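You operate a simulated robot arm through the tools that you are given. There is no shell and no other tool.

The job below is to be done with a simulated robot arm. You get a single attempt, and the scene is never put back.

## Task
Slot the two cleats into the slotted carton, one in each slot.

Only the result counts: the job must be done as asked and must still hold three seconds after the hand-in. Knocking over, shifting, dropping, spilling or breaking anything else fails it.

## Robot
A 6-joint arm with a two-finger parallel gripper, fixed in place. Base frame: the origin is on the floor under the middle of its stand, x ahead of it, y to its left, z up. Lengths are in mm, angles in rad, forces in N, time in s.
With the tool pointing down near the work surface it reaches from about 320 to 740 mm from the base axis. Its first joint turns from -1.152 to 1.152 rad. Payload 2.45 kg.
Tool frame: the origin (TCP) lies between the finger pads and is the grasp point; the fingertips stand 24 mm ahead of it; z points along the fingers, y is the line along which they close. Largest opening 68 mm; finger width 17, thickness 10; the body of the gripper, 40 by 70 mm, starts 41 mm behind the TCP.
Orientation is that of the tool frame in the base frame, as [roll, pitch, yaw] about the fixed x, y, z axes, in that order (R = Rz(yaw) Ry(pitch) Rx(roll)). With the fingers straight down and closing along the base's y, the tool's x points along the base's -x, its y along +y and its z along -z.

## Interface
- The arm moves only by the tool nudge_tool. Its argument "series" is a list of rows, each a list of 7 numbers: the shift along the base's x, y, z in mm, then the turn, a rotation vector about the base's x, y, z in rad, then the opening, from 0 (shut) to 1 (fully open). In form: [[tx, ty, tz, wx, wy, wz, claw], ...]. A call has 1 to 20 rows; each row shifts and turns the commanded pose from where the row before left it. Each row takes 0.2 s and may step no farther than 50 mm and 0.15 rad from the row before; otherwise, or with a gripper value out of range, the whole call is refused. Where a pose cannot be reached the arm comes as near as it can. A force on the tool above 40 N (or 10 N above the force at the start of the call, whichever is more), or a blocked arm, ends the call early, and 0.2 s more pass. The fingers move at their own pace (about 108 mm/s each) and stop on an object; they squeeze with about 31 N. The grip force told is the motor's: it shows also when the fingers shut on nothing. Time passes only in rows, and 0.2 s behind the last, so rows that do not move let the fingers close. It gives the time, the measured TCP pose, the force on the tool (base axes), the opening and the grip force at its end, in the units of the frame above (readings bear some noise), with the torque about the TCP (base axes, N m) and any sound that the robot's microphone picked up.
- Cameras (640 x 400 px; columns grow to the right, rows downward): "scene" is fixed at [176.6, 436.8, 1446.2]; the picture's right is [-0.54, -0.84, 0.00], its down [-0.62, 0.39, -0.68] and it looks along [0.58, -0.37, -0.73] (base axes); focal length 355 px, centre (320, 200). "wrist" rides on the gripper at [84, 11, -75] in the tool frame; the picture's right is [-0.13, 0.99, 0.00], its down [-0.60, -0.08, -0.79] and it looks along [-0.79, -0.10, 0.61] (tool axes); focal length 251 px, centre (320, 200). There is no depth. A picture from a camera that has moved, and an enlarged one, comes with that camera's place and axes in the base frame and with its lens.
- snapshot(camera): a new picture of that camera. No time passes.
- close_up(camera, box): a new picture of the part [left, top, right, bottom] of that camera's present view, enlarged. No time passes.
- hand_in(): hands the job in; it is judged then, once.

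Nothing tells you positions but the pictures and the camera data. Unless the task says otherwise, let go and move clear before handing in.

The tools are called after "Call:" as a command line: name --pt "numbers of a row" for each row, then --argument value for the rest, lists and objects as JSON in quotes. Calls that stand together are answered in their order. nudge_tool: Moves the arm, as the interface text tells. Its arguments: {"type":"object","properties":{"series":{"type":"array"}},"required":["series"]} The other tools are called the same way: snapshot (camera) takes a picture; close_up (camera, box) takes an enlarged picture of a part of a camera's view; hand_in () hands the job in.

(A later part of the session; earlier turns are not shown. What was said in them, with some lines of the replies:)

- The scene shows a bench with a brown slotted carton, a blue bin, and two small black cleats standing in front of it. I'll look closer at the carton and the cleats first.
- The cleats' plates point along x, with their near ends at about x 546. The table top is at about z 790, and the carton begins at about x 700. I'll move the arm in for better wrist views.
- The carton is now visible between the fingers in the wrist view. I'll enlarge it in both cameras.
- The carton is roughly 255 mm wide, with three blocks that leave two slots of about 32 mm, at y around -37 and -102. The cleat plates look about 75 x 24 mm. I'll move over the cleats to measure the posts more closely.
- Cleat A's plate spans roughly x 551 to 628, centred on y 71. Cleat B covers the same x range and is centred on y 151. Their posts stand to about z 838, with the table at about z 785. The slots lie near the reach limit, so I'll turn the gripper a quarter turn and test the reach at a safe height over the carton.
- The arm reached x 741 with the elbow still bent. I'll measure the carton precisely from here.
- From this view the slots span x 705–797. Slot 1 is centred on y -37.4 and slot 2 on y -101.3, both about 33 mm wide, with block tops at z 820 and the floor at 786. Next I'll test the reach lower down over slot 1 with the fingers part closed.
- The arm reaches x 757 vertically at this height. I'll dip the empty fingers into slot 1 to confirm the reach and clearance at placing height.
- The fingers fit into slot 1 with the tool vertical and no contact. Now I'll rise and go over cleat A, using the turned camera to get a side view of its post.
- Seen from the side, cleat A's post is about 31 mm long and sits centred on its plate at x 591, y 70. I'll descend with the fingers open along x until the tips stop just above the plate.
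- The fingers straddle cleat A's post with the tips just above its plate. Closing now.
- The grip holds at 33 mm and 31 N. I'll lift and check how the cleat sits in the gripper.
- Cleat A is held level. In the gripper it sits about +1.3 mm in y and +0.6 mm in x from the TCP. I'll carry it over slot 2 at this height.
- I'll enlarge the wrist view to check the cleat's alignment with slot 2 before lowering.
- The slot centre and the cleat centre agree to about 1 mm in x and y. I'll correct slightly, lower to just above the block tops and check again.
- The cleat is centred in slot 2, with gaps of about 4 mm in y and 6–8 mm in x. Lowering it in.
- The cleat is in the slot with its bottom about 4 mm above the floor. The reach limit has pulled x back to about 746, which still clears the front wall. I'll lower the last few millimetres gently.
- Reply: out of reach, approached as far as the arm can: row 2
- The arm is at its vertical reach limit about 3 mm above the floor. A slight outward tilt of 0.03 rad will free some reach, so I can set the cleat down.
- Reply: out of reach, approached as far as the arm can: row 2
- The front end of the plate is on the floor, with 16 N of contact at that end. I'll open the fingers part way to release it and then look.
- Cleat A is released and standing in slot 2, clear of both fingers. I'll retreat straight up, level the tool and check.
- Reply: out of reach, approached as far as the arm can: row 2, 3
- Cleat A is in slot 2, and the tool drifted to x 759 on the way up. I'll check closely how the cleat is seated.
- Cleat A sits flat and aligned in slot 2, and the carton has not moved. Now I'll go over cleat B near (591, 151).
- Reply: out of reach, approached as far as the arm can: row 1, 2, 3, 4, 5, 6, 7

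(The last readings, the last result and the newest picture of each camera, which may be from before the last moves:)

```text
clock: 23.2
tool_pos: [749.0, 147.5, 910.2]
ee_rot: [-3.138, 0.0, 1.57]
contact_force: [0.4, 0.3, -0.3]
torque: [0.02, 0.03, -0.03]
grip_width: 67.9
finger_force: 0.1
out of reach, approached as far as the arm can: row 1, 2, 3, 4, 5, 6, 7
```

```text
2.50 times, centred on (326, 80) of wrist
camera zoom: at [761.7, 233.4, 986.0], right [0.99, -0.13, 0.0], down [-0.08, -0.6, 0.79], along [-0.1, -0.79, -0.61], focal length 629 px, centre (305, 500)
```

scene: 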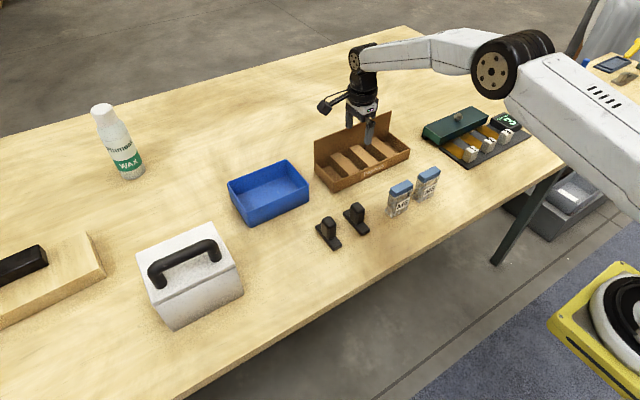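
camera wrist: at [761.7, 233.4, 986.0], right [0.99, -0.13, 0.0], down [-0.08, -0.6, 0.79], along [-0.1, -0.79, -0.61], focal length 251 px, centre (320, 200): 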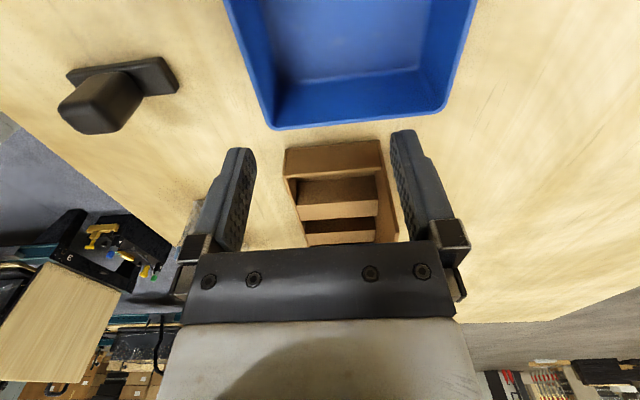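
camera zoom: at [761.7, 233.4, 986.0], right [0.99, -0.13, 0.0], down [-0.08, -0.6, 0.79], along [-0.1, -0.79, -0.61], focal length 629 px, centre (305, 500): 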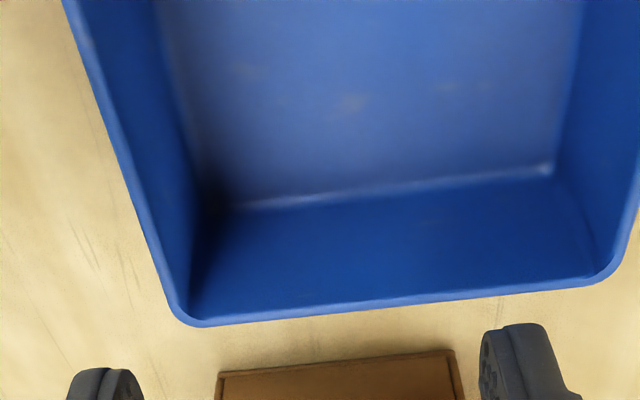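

The arm stayed at the edge of its reach instead of following the x command, but it is safely high at z 910 and touching nothing. I'll send a still row to see where it settles.

Call:
nudge_tool --pt "0 0 0 0 0 0 1"

Call:
snapshot --camera "scene"

```text
clock: 23.6
tool_pos: [750.4, 147.3, 911.1]
ee_rot: [-3.14, 0.001, 1.572]
contact_force: [0.0, -0.9, 0.5]
torque: [-0.02, 0.03, 0.0]
grip_width: 67.8
finger_force: 0.1
```

```text
taken
```

scene: 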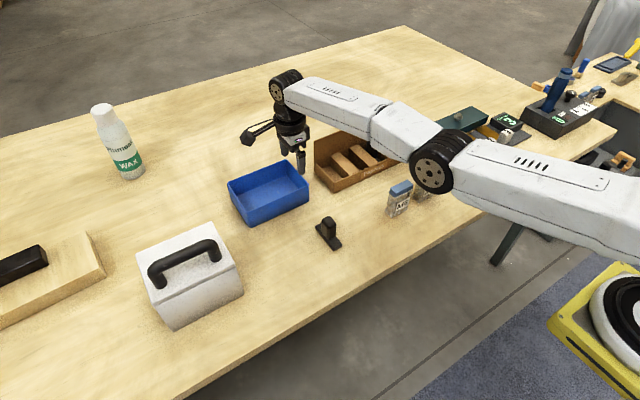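

The arm's elbow is nearly straight and it can only slide along its reach boundary. I'll command a motion pointing straight back at the base and slightly up to bend the elbow again; nothing in that direction is as high as the fingertips.

Call:
nudge_tool --pt "-44.1 -8.7 8 0 0 0 1" --pt "-44.1 -8.7 8 0 0 0 1" --pt "-44.1 -8.7 8 0 0 0 1"

```text
clock: 24.6
tool_pos: [699.2, 139.3, 1001.1]
ee_rot: [2.922, -0.049, 1.578]
contact_force: [0.4, 0.4, -0.4]
torque: [0.0, 0.0, 0.02]
grip_width: 67.8
finger_force: 0.0
stopped in row 3: the arm was blocked; the commanded pose is now the measured one
```

The arm broke out of the stretched pose: it is now at x 699, z 1001 with the tool tilted a little. I'll hold still and look before going on.

Call:
nudge_tool --pt "0 0 0 0 0 0 1"

Call:
snapshot --camera "scene"

Call:
snapshot --camera "wrist"

```text
clock: 25.0
tool_pos: [699.5, 139.3, 999.0]
ee_rot: [2.926, -0.05, 1.577]
contact_force: [0.4, -0.6, 0.8]
torque: [-0.03, 0.0, -0.02]
grip_width: 68.2
finger_force: 0.0
```

```text
taken
```

scene: 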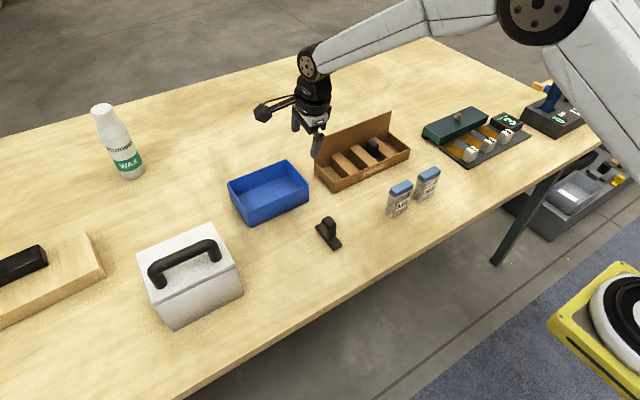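

```text
taken
camera wrist: at [693.6, 220.6, 1080.1], right [0.97, -0.13, 0.21], down [-0.24, -0.64, 0.73], along [0.04, -0.75, -0.66], focal length 251 px, centre (320, 200)
```

wrist: 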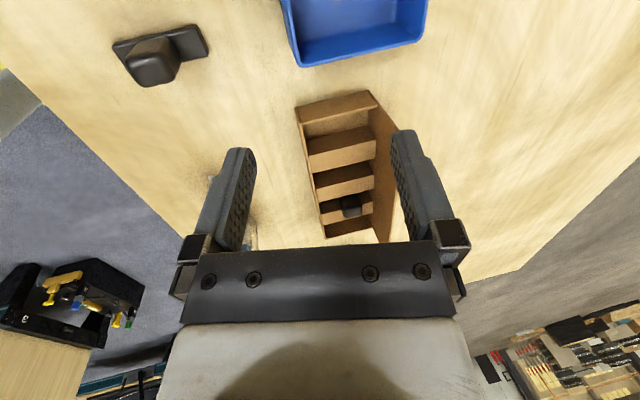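

The elbow is bent again and nothing was touched. I'll move inward over cleat B and bring the tool back to vertical.

Call:
nudge_tool --pt "-30 2 -5 0 0 0 1" --pt "-30 3 -10 -0.0253 0.1077 0 1" --pt "-25 3 -15 -0.0252 0.1077 0 1" --pt "-23 3 -20 0 0 0 1" --pt "0 0 0 0 0 0 1"

```text
clock: 26.2
tool_pos: [591.1, 149.3, 950.6]
ee_rot: [-3.14, 0.001, 1.571]
contact_force: [0.2, -0.6, -0.3]
torque: [-0.01, 0.02, -0.01]
grip_width: 68.1
finger_force: 0.2
```

Call:
nudge_tool --pt "0 0 -20 0 0 0 1" --pt "0 0 0 0 0 0 1"

Call:
close_up --camera "wrist" --box '[230, 0, 422, 160]'

Call:
close_up --camera "scene" --box '[280, 110, 440, 250]'

```text
clock: 26.8
tool_pos: [590.2, 150.7, 930.5]
ee_rot: [3.139, 0.001, 1.573]
contact_force: [-0.3, -0.4, -0.6]
torque: [0.0, -0.02, 0.03]
grip_width: 68.1
finger_force: 0.0
```

```text
2.50 times, centred on (326, 80) of wrist
camera zoom: at [603.0, 235.5, 1005.5], right [0.99, -0.13, 0.0], down [-0.08, -0.6, 0.79], along [-0.1, -0.79, -0.61], focal length 629 px, centre (305, 500)
```

zoom: 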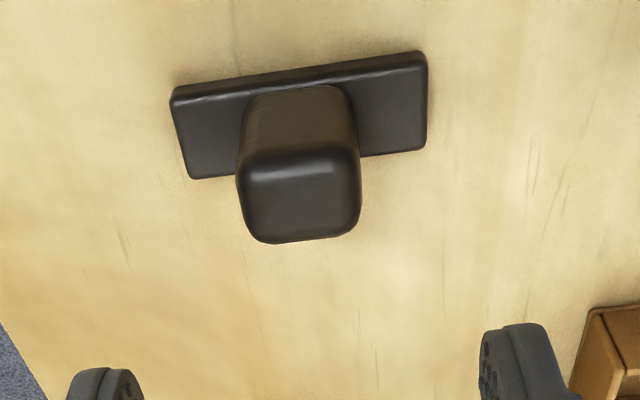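

```text
2.86 times, centred on (360, 180) of scene
camera zoom: at [176.6, 436.8, 1446.2], right [-0.54, -0.84, 0.0], down [-0.62, 0.39, -0.68], along [0.58, -0.37, -0.73], focal length 1014 px, centre (206, 257)
```

zoom: 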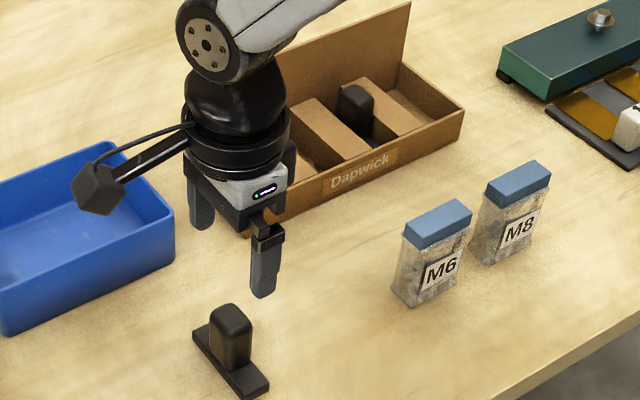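

Cleat B lies under the gripper, within about 1 mm of centre. I'll descend the same way as for A.

Call:
nudge_tool --pt "-1 0 -30 0 0 0 1" --pt "0 0 -30 0 0 0 1" --pt "0 0 -25 0 0 0 1" --pt "0 0 -12 0 0 0 1" --pt "0 0 -9 0 0 0 1" --pt "0 0 0 0 0 0 1"

Call:
snapshot --camera "wrist"

```text
clock: 28.2
tool_pos: [590.9, 151.5, 825.6]
ee_rot: [3.14, 0.0, 1.572]
contact_force: [0.1, 0.1, 0.0]
torque: [0.0, -0.02, 0.01]
grip_width: 68.0
finger_force: 0.1
```

```text
taken
camera wrist: at [602.4, 234.9, 899.0], right [0.99, -0.13, 0.0], down [-0.08, -0.6, 0.79], along [-0.1, -0.79, -0.61], focal length 251 px, centre (320, 200)
```

wrist: 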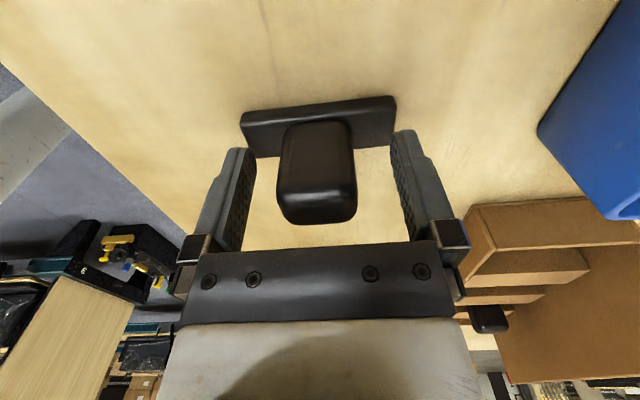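

The fingers straddle B's post just as they did A's. Closing, then a short lift.

Call:
nudge_tool --pt "0 0 0 0 0 0 0.6" --pt "0 0 0 0 0 0 0.3" --pt "0 0 0 0 0 0 0" --pt "0 0 0 0 0 0 0" --pt "0 0 5 0 0 0 0" --pt "0 0 15 0 0 0 0" --pt "0 0 30 0 0 0 0" --pt "0 0 40 0 0 0 0" --pt "0 0 0 0 0 0 0"

Call:
snapshot --camera "wrist"

Call:
close_up --camera "wrist" --box '[220, 80, 412, 200]'

```text
clock: 30.2
tool_pos: [589.0, 151.7, 915.8]
ee_rot: [3.141, 0.0, 1.571]
contact_force: [0.0, 0.2, -0.7]
torque: [0.0, -0.01, 0.0]
grip_width: 33.7
finger_force: 30.6
```

```text
taken
camera wrist: at [601.2, 237.1, 989.8], right [0.99, -0.13, 0.0], down [-0.08, -0.6, 0.79], along [-0.1, -0.79, -0.61], focal length 251 px, centre (320, 200)
```

wrist: 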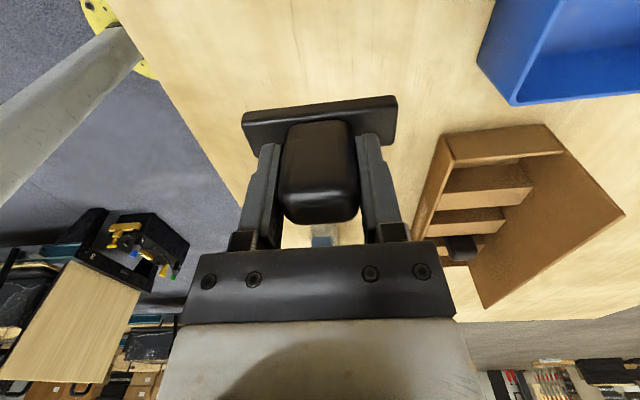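

```text
3.33 times, centred on (316, 140) of wrist
camera zoom: at [601.2, 237.1, 989.8], right [0.99, -0.13, 0.0], down [-0.08, -0.6, 0.79], along [-0.1, -0.79, -0.61], focal length 838 px, centre (333, 400)
```

zoom: 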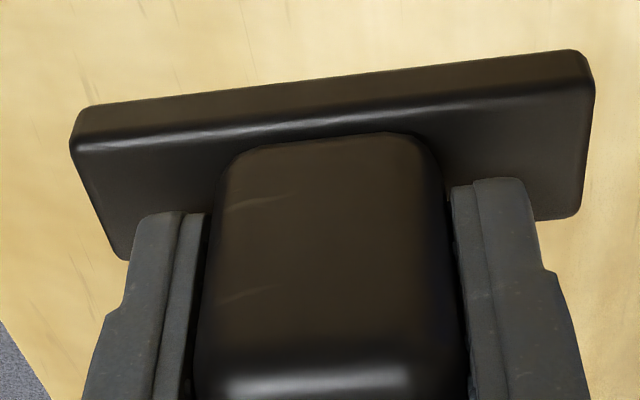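

B is held exactly as A was. I'll carry it over slot 1, with the TCP aimed at about (746.5, -39.6), which stays inside reach.

Call:
nudge_tool --pt "26 -31.8 0 0 0 0 0" --pt "26 -31.8 0 0 0 0 0" --pt "26 -31.8 0 0 0 0 0" --pt "26 -31.8 0 0 0 0 0" --pt "26 -31.8 0 0 0 0 0" --pt "26 -31.8 0 0 0 0 0" --pt "0 0 0 0 0 0 0"

Call:
close_up --camera "wrist" --box '[220, 20, 412, 140]'

Call:
close_up --camera "scene" --box '[304, 82, 432, 192]'

```text
clock: 31.8
tool_pos: [747.1, -40.5, 914.1]
ee_rot: [3.14, 0.001, 1.572]
contact_force: [0.8, -0.6, 0.2]
torque: [-0.01, 0.03, -0.02]
grip_width: 33.6
finger_force: 31.6
```

```text
3.33 times, centred on (316, 80) of wrist
camera zoom: at [759.0, 44.7, 989.1], right [0.99, -0.13, 0.0], down [-0.08, -0.6, 0.79], along [-0.1, -0.79, -0.61], focal length 838 px, centre (333, 600)
```

zoom: 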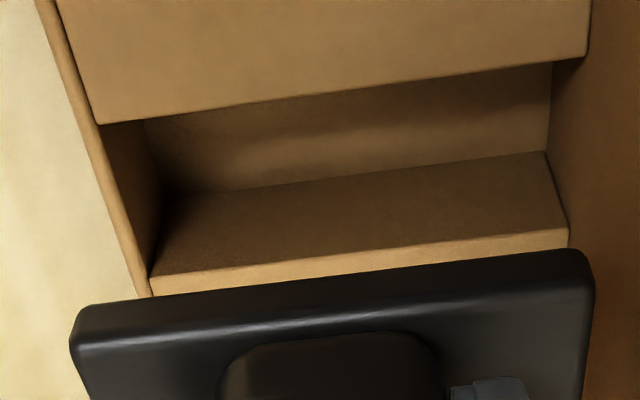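

```text
3.64 times, centred on (368, 137) of scene
camera zoom: at [176.6, 436.8, 1446.2], right [-0.54, -0.84, 0.0], down [-0.62, 0.39, -0.68], along [0.58, -0.37, -0.73], focal length 1291 px, centre (146, 429)
```

zoom: 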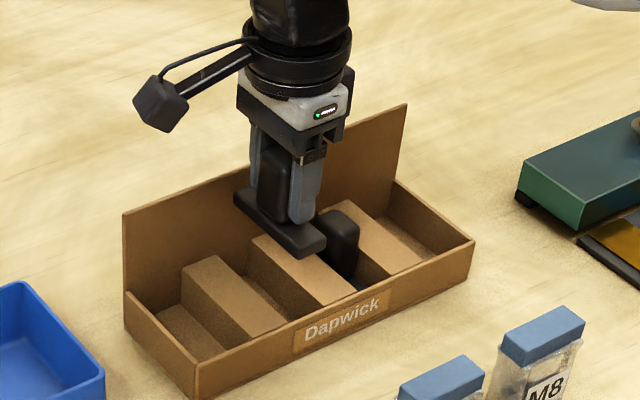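

B lines up with slot 1 in y just as A did with slot 2, and sits about 2 mm toward the front in x, which is fine. I'll lower it to just above the blocks and check.

Call:
nudge_tool --pt "0 0 -25 0 0 0 0" --pt "0 0 -20 0 0 0 0" --pt "0 0 0 0 0 0 0"

Call:
close_up --camera "wrist" --box '[200, 20, 440, 170]'

Call:
close_up --camera "scene" --box '[334, 112, 414, 172]'

```text
clock: 32.6
tool_pos: [746.0, -41.4, 870.8]
ee_rot: [3.141, 0.002, 1.57]
contact_force: [-0.2, -0.4, -0.4]
torque: [0.01, -0.01, -0.01]
grip_width: 33.5
finger_force: 31.2
```

```text
2.67 times, centred on (320, 95) of wrist
camera zoom: at [758.1, 44.2, 945.0], right [0.99, -0.13, 0.0], down [-0.08, -0.6, 0.79], along [-0.1, -0.79, -0.61], focal length 670 px, centre (320, 480)
```

zoom: 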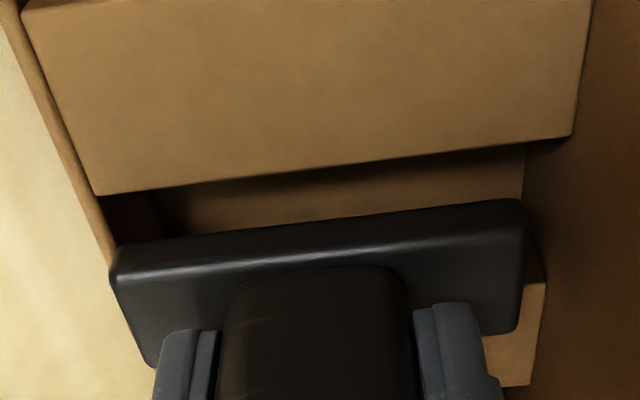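

```text
6.67 times, centred on (374, 142) of scene
camera zoom: at [176.6, 436.8, 1446.2], right [-0.54, -0.84, 0.0], down [-0.62, 0.39, -0.68], along [0.58, -0.37, -0.73], focal length 2366 px, centre (-40, 587)
```

zoom: 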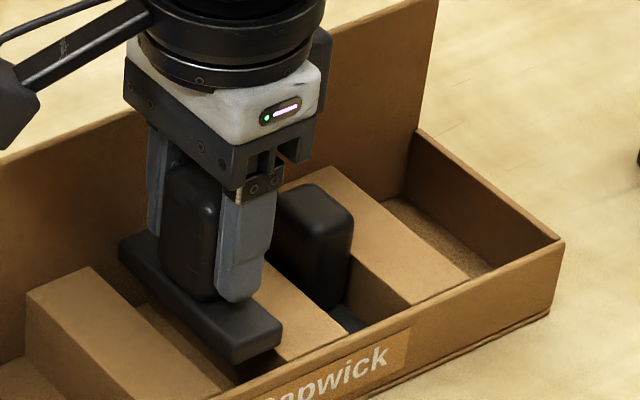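

The cleat is about 1.3 mm too far toward -y in slot 1. I'll correct that and lower it in.

Call:
nudge_tool --pt "1 1.3 0 0 0 0 0" --pt "0 0 -10 0 0 0 0" --pt "0 0 -10 0 0 0 0" --pt "0 0 -10 0 0 0 0" --pt "0 0 -7 0 0 0 0" --pt "0 0 -3 0 0 0 0" --pt "0 0 0 0 0 0 0"

Call:
close_up --camera "wrist" --box '[200, 80, 440, 230]'

```text
clock: 34.2
tool_pos: [748.3, -40.1, 830.0]
ee_rot: [-3.141, 0.001, 1.57]
contact_force: [0.6, 0.0, -1.4]
torque: [0.0, 0.0, 0.03]
grip_width: 33.5
finger_force: 31.6
```

```text
2.67 times, centred on (320, 155) of wrist
camera zoom: at [759.3, 45.1, 904.5], right [0.99, -0.13, 0.0], down [-0.08, -0.6, 0.79], along [-0.1, -0.79, -0.61], focal length 670 px, centre (320, 320)
```

zoom: 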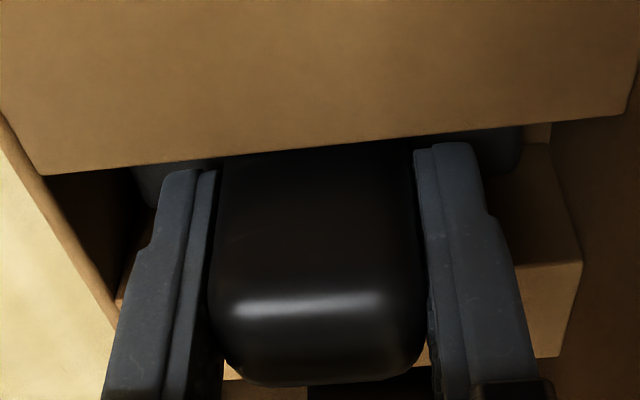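

B is inside slot 1 with no contact force. I'll lower the last few millimetres until it touches down.

Call:
nudge_tool --pt "0 0 -1 0 0 0 0" --pt "0 0 -1 0 0 0 0" --pt "0 0 0 0 0 0 0"

```text
clock: 35.0
tool_pos: [747.7, -38.8, 828.0]
ee_rot: [3.14, 0.0, 1.572]
contact_force: [-1.3, -1.3, 4.7]
torque: [-0.06, 0.26, 0.06]
grip_width: 33.5
finger_force: 30.1
```

The plate has touched the floor. Releasing now.

Call:
nudge_tool --pt "0 0 0 0 0 0 0.52" --pt "0 0 0 0 0 0 0.58" --pt "0 0 0 0 0 0 0.66" --pt "0 0 0 0 0 0 0.66"

Call:
close_up --camera "wrist" --box '[200, 80, 440, 230]'

```text
clock: 36.0
tool_pos: [746.9, -38.7, 827.2]
ee_rot: [-3.141, -0.001, 1.572]
contact_force: [0.3, 0.8, -0.1]
torque: [-0.04, -0.02, 0.03]
grip_width: 44.8
finger_force: 0.1
```

```text
2.67 times, centred on (320, 155) of wrist
camera zoom: at [759.1, 45.7, 902.4], right [0.99, -0.13, 0.0], down [-0.08, -0.6, 0.79], along [-0.1, -0.79, -0.61], focal length 670 px, centre (320, 320)
```

zoom: 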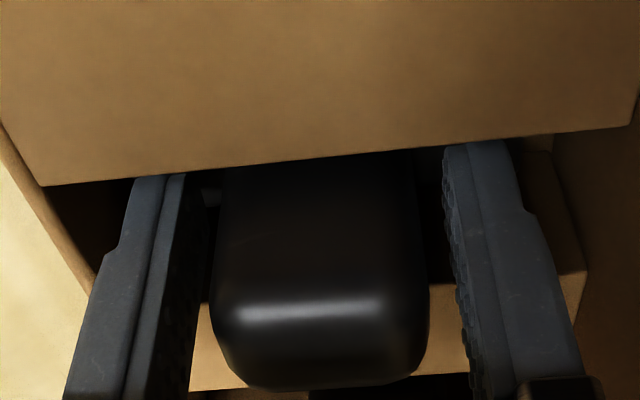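

B is free in slot 1 with clear gaps to both fingers. I'll lift straight up and then back off toward the base.

Call:
nudge_tool --pt "0 0 10 0 0 0 0.66" --pt "0 0 15 0 0 0 0.66" --pt "0 0 30 0 0 0 0.66" --pt "0 0 40 0 0 0 0.66" --pt "-5 0 20 0 0 0 0.66" --pt "0 0 0 0 0 0 0.66"

Call:
snapshot --camera "wrist"

Call:
close_up --camera "scene" --box '[304, 82, 432, 192]'

```text
clock: 37.4
tool_pos: [740.0, -39.5, 941.2]
ee_rot: [3.14, -0.002, 1.57]
contact_force: [0.6, 0.3, 0.3]
torque: [-0.01, -0.02, -0.03]
grip_width: 44.9
finger_force: 0.0
```

```text
taken
camera wrist: at [751.6, 46.2, 1016.3], right [0.99, -0.13, 0.0], down [-0.08, -0.6, 0.79], along [-0.1, -0.79, -0.61], focal length 251 px, centre (320, 200)
```

wrist: 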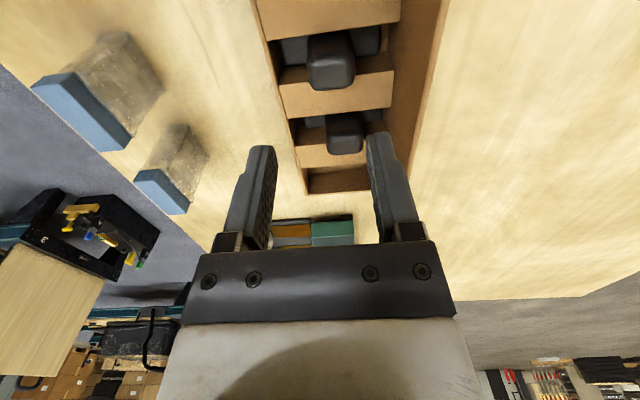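

```text
3.64 times, centred on (368, 137) of scene
camera zoom: at [176.6, 436.8, 1446.2], right [-0.54, -0.84, 0.0], down [-0.62, 0.39, -0.68], along [0.58, -0.37, -0.73], focal length 1291 px, centre (146, 429)
```

zoom: 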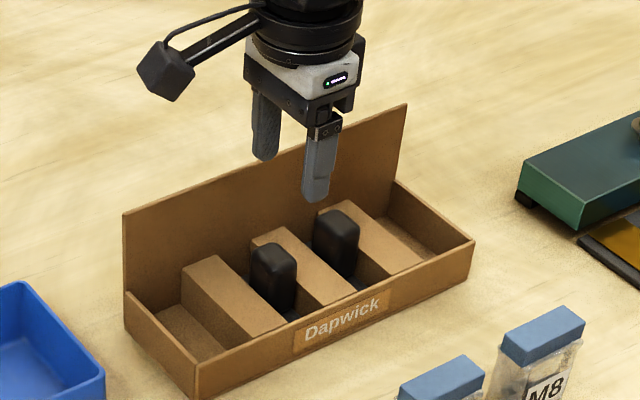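

Both cleats stand in their slots and the carton hasn't moved. I'll back the arm well away and take a last close look at the seating.

Call:
close_up --camera "wrist" --box '[240, 0, 432, 150]'

Call:
nudge_tool --pt "-20 5 25 0 0 0 0.66" --pt "-35 8 25 0 0 0 0.66" --pt "-35 8 25 0 0 0 0.66" --pt "-40 8 15 0 0 0 0.66" --pt "0 0 0 0 0 0 0.66"

Call:
snapshot --camera "scene"

Call:
close_up --camera "scene" --box '[334, 112, 424, 172]'

```text
2.67 times, centred on (336, 75) of wrist
camera zoom: at [751.6, 46.2, 1016.3], right [0.99, -0.13, 0.0], down [-0.08, -0.6, 0.79], along [-0.1, -0.79, -0.61], focal length 670 px, centre (277, 533)
```

zoom: 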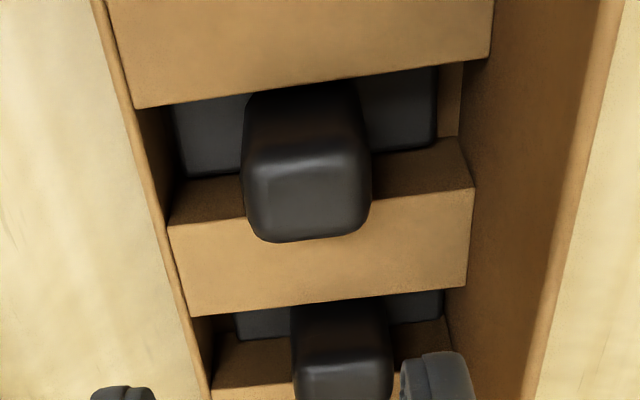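

```text
clock: 38.6
tool_pos: [609.7, -10.0, 1032.2]
ee_rot: [3.141, 0.0, 1.569]
contact_force: [0.2, -0.5, -0.1]
torque: [-0.01, 0.03, 0.02]
grip_width: 44.7
finger_force: 0.1
```

```text
taken
```

scene: 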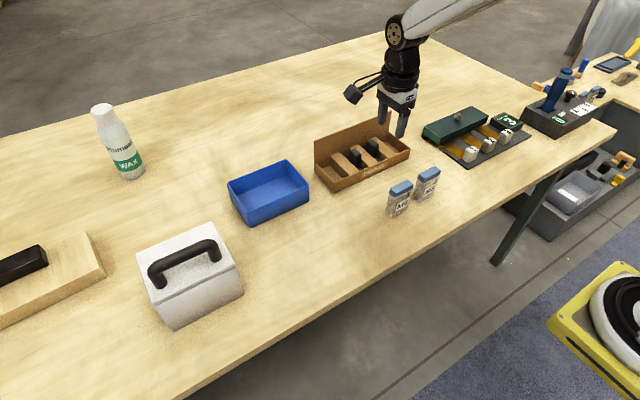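

```text
6.67 times, centred on (379, 142) of scene
camera zoom: at [176.6, 436.8, 1446.2], right [-0.54, -0.84, 0.0], down [-0.62, 0.39, -0.68], along [0.58, -0.37, -0.73], focal length 2366 px, centre (-73, 587)
```

zoom: 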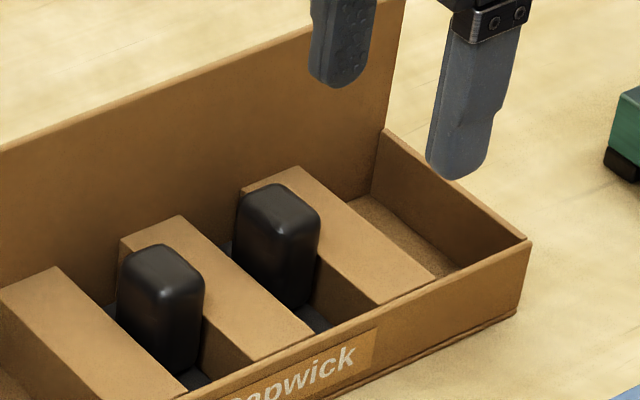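

Both cleats stand flat and upright, one in each of the two slots between the blocks. The carton and everything else is where it started, and the gripper is empty and clear, so I'm handing in.

Call:
hand_in

```text
The job is handed in.
```

Both cleats are in the carton, one in each of the two slots between the blocks. In the last pictures they stand flat and upright, with nothing else on the bench disturbed. The gripper was empty and clear of the carton when I handed in; the hand-in gave no verdict.

- **Placement:** The cleat in the slot farther to the robot's right sits a few millimetres nearer the back panel than I aimed for. The gripper drifted forward as it withdrew and seems to have nudged it. It is still fully inside its slot.
- **Arm:** After that first placement, the arm got stuck at full stretch for a moment. While I was freeing it, one call stopped early with the arm reported as blocked. It was well above everything then and touched nothing.
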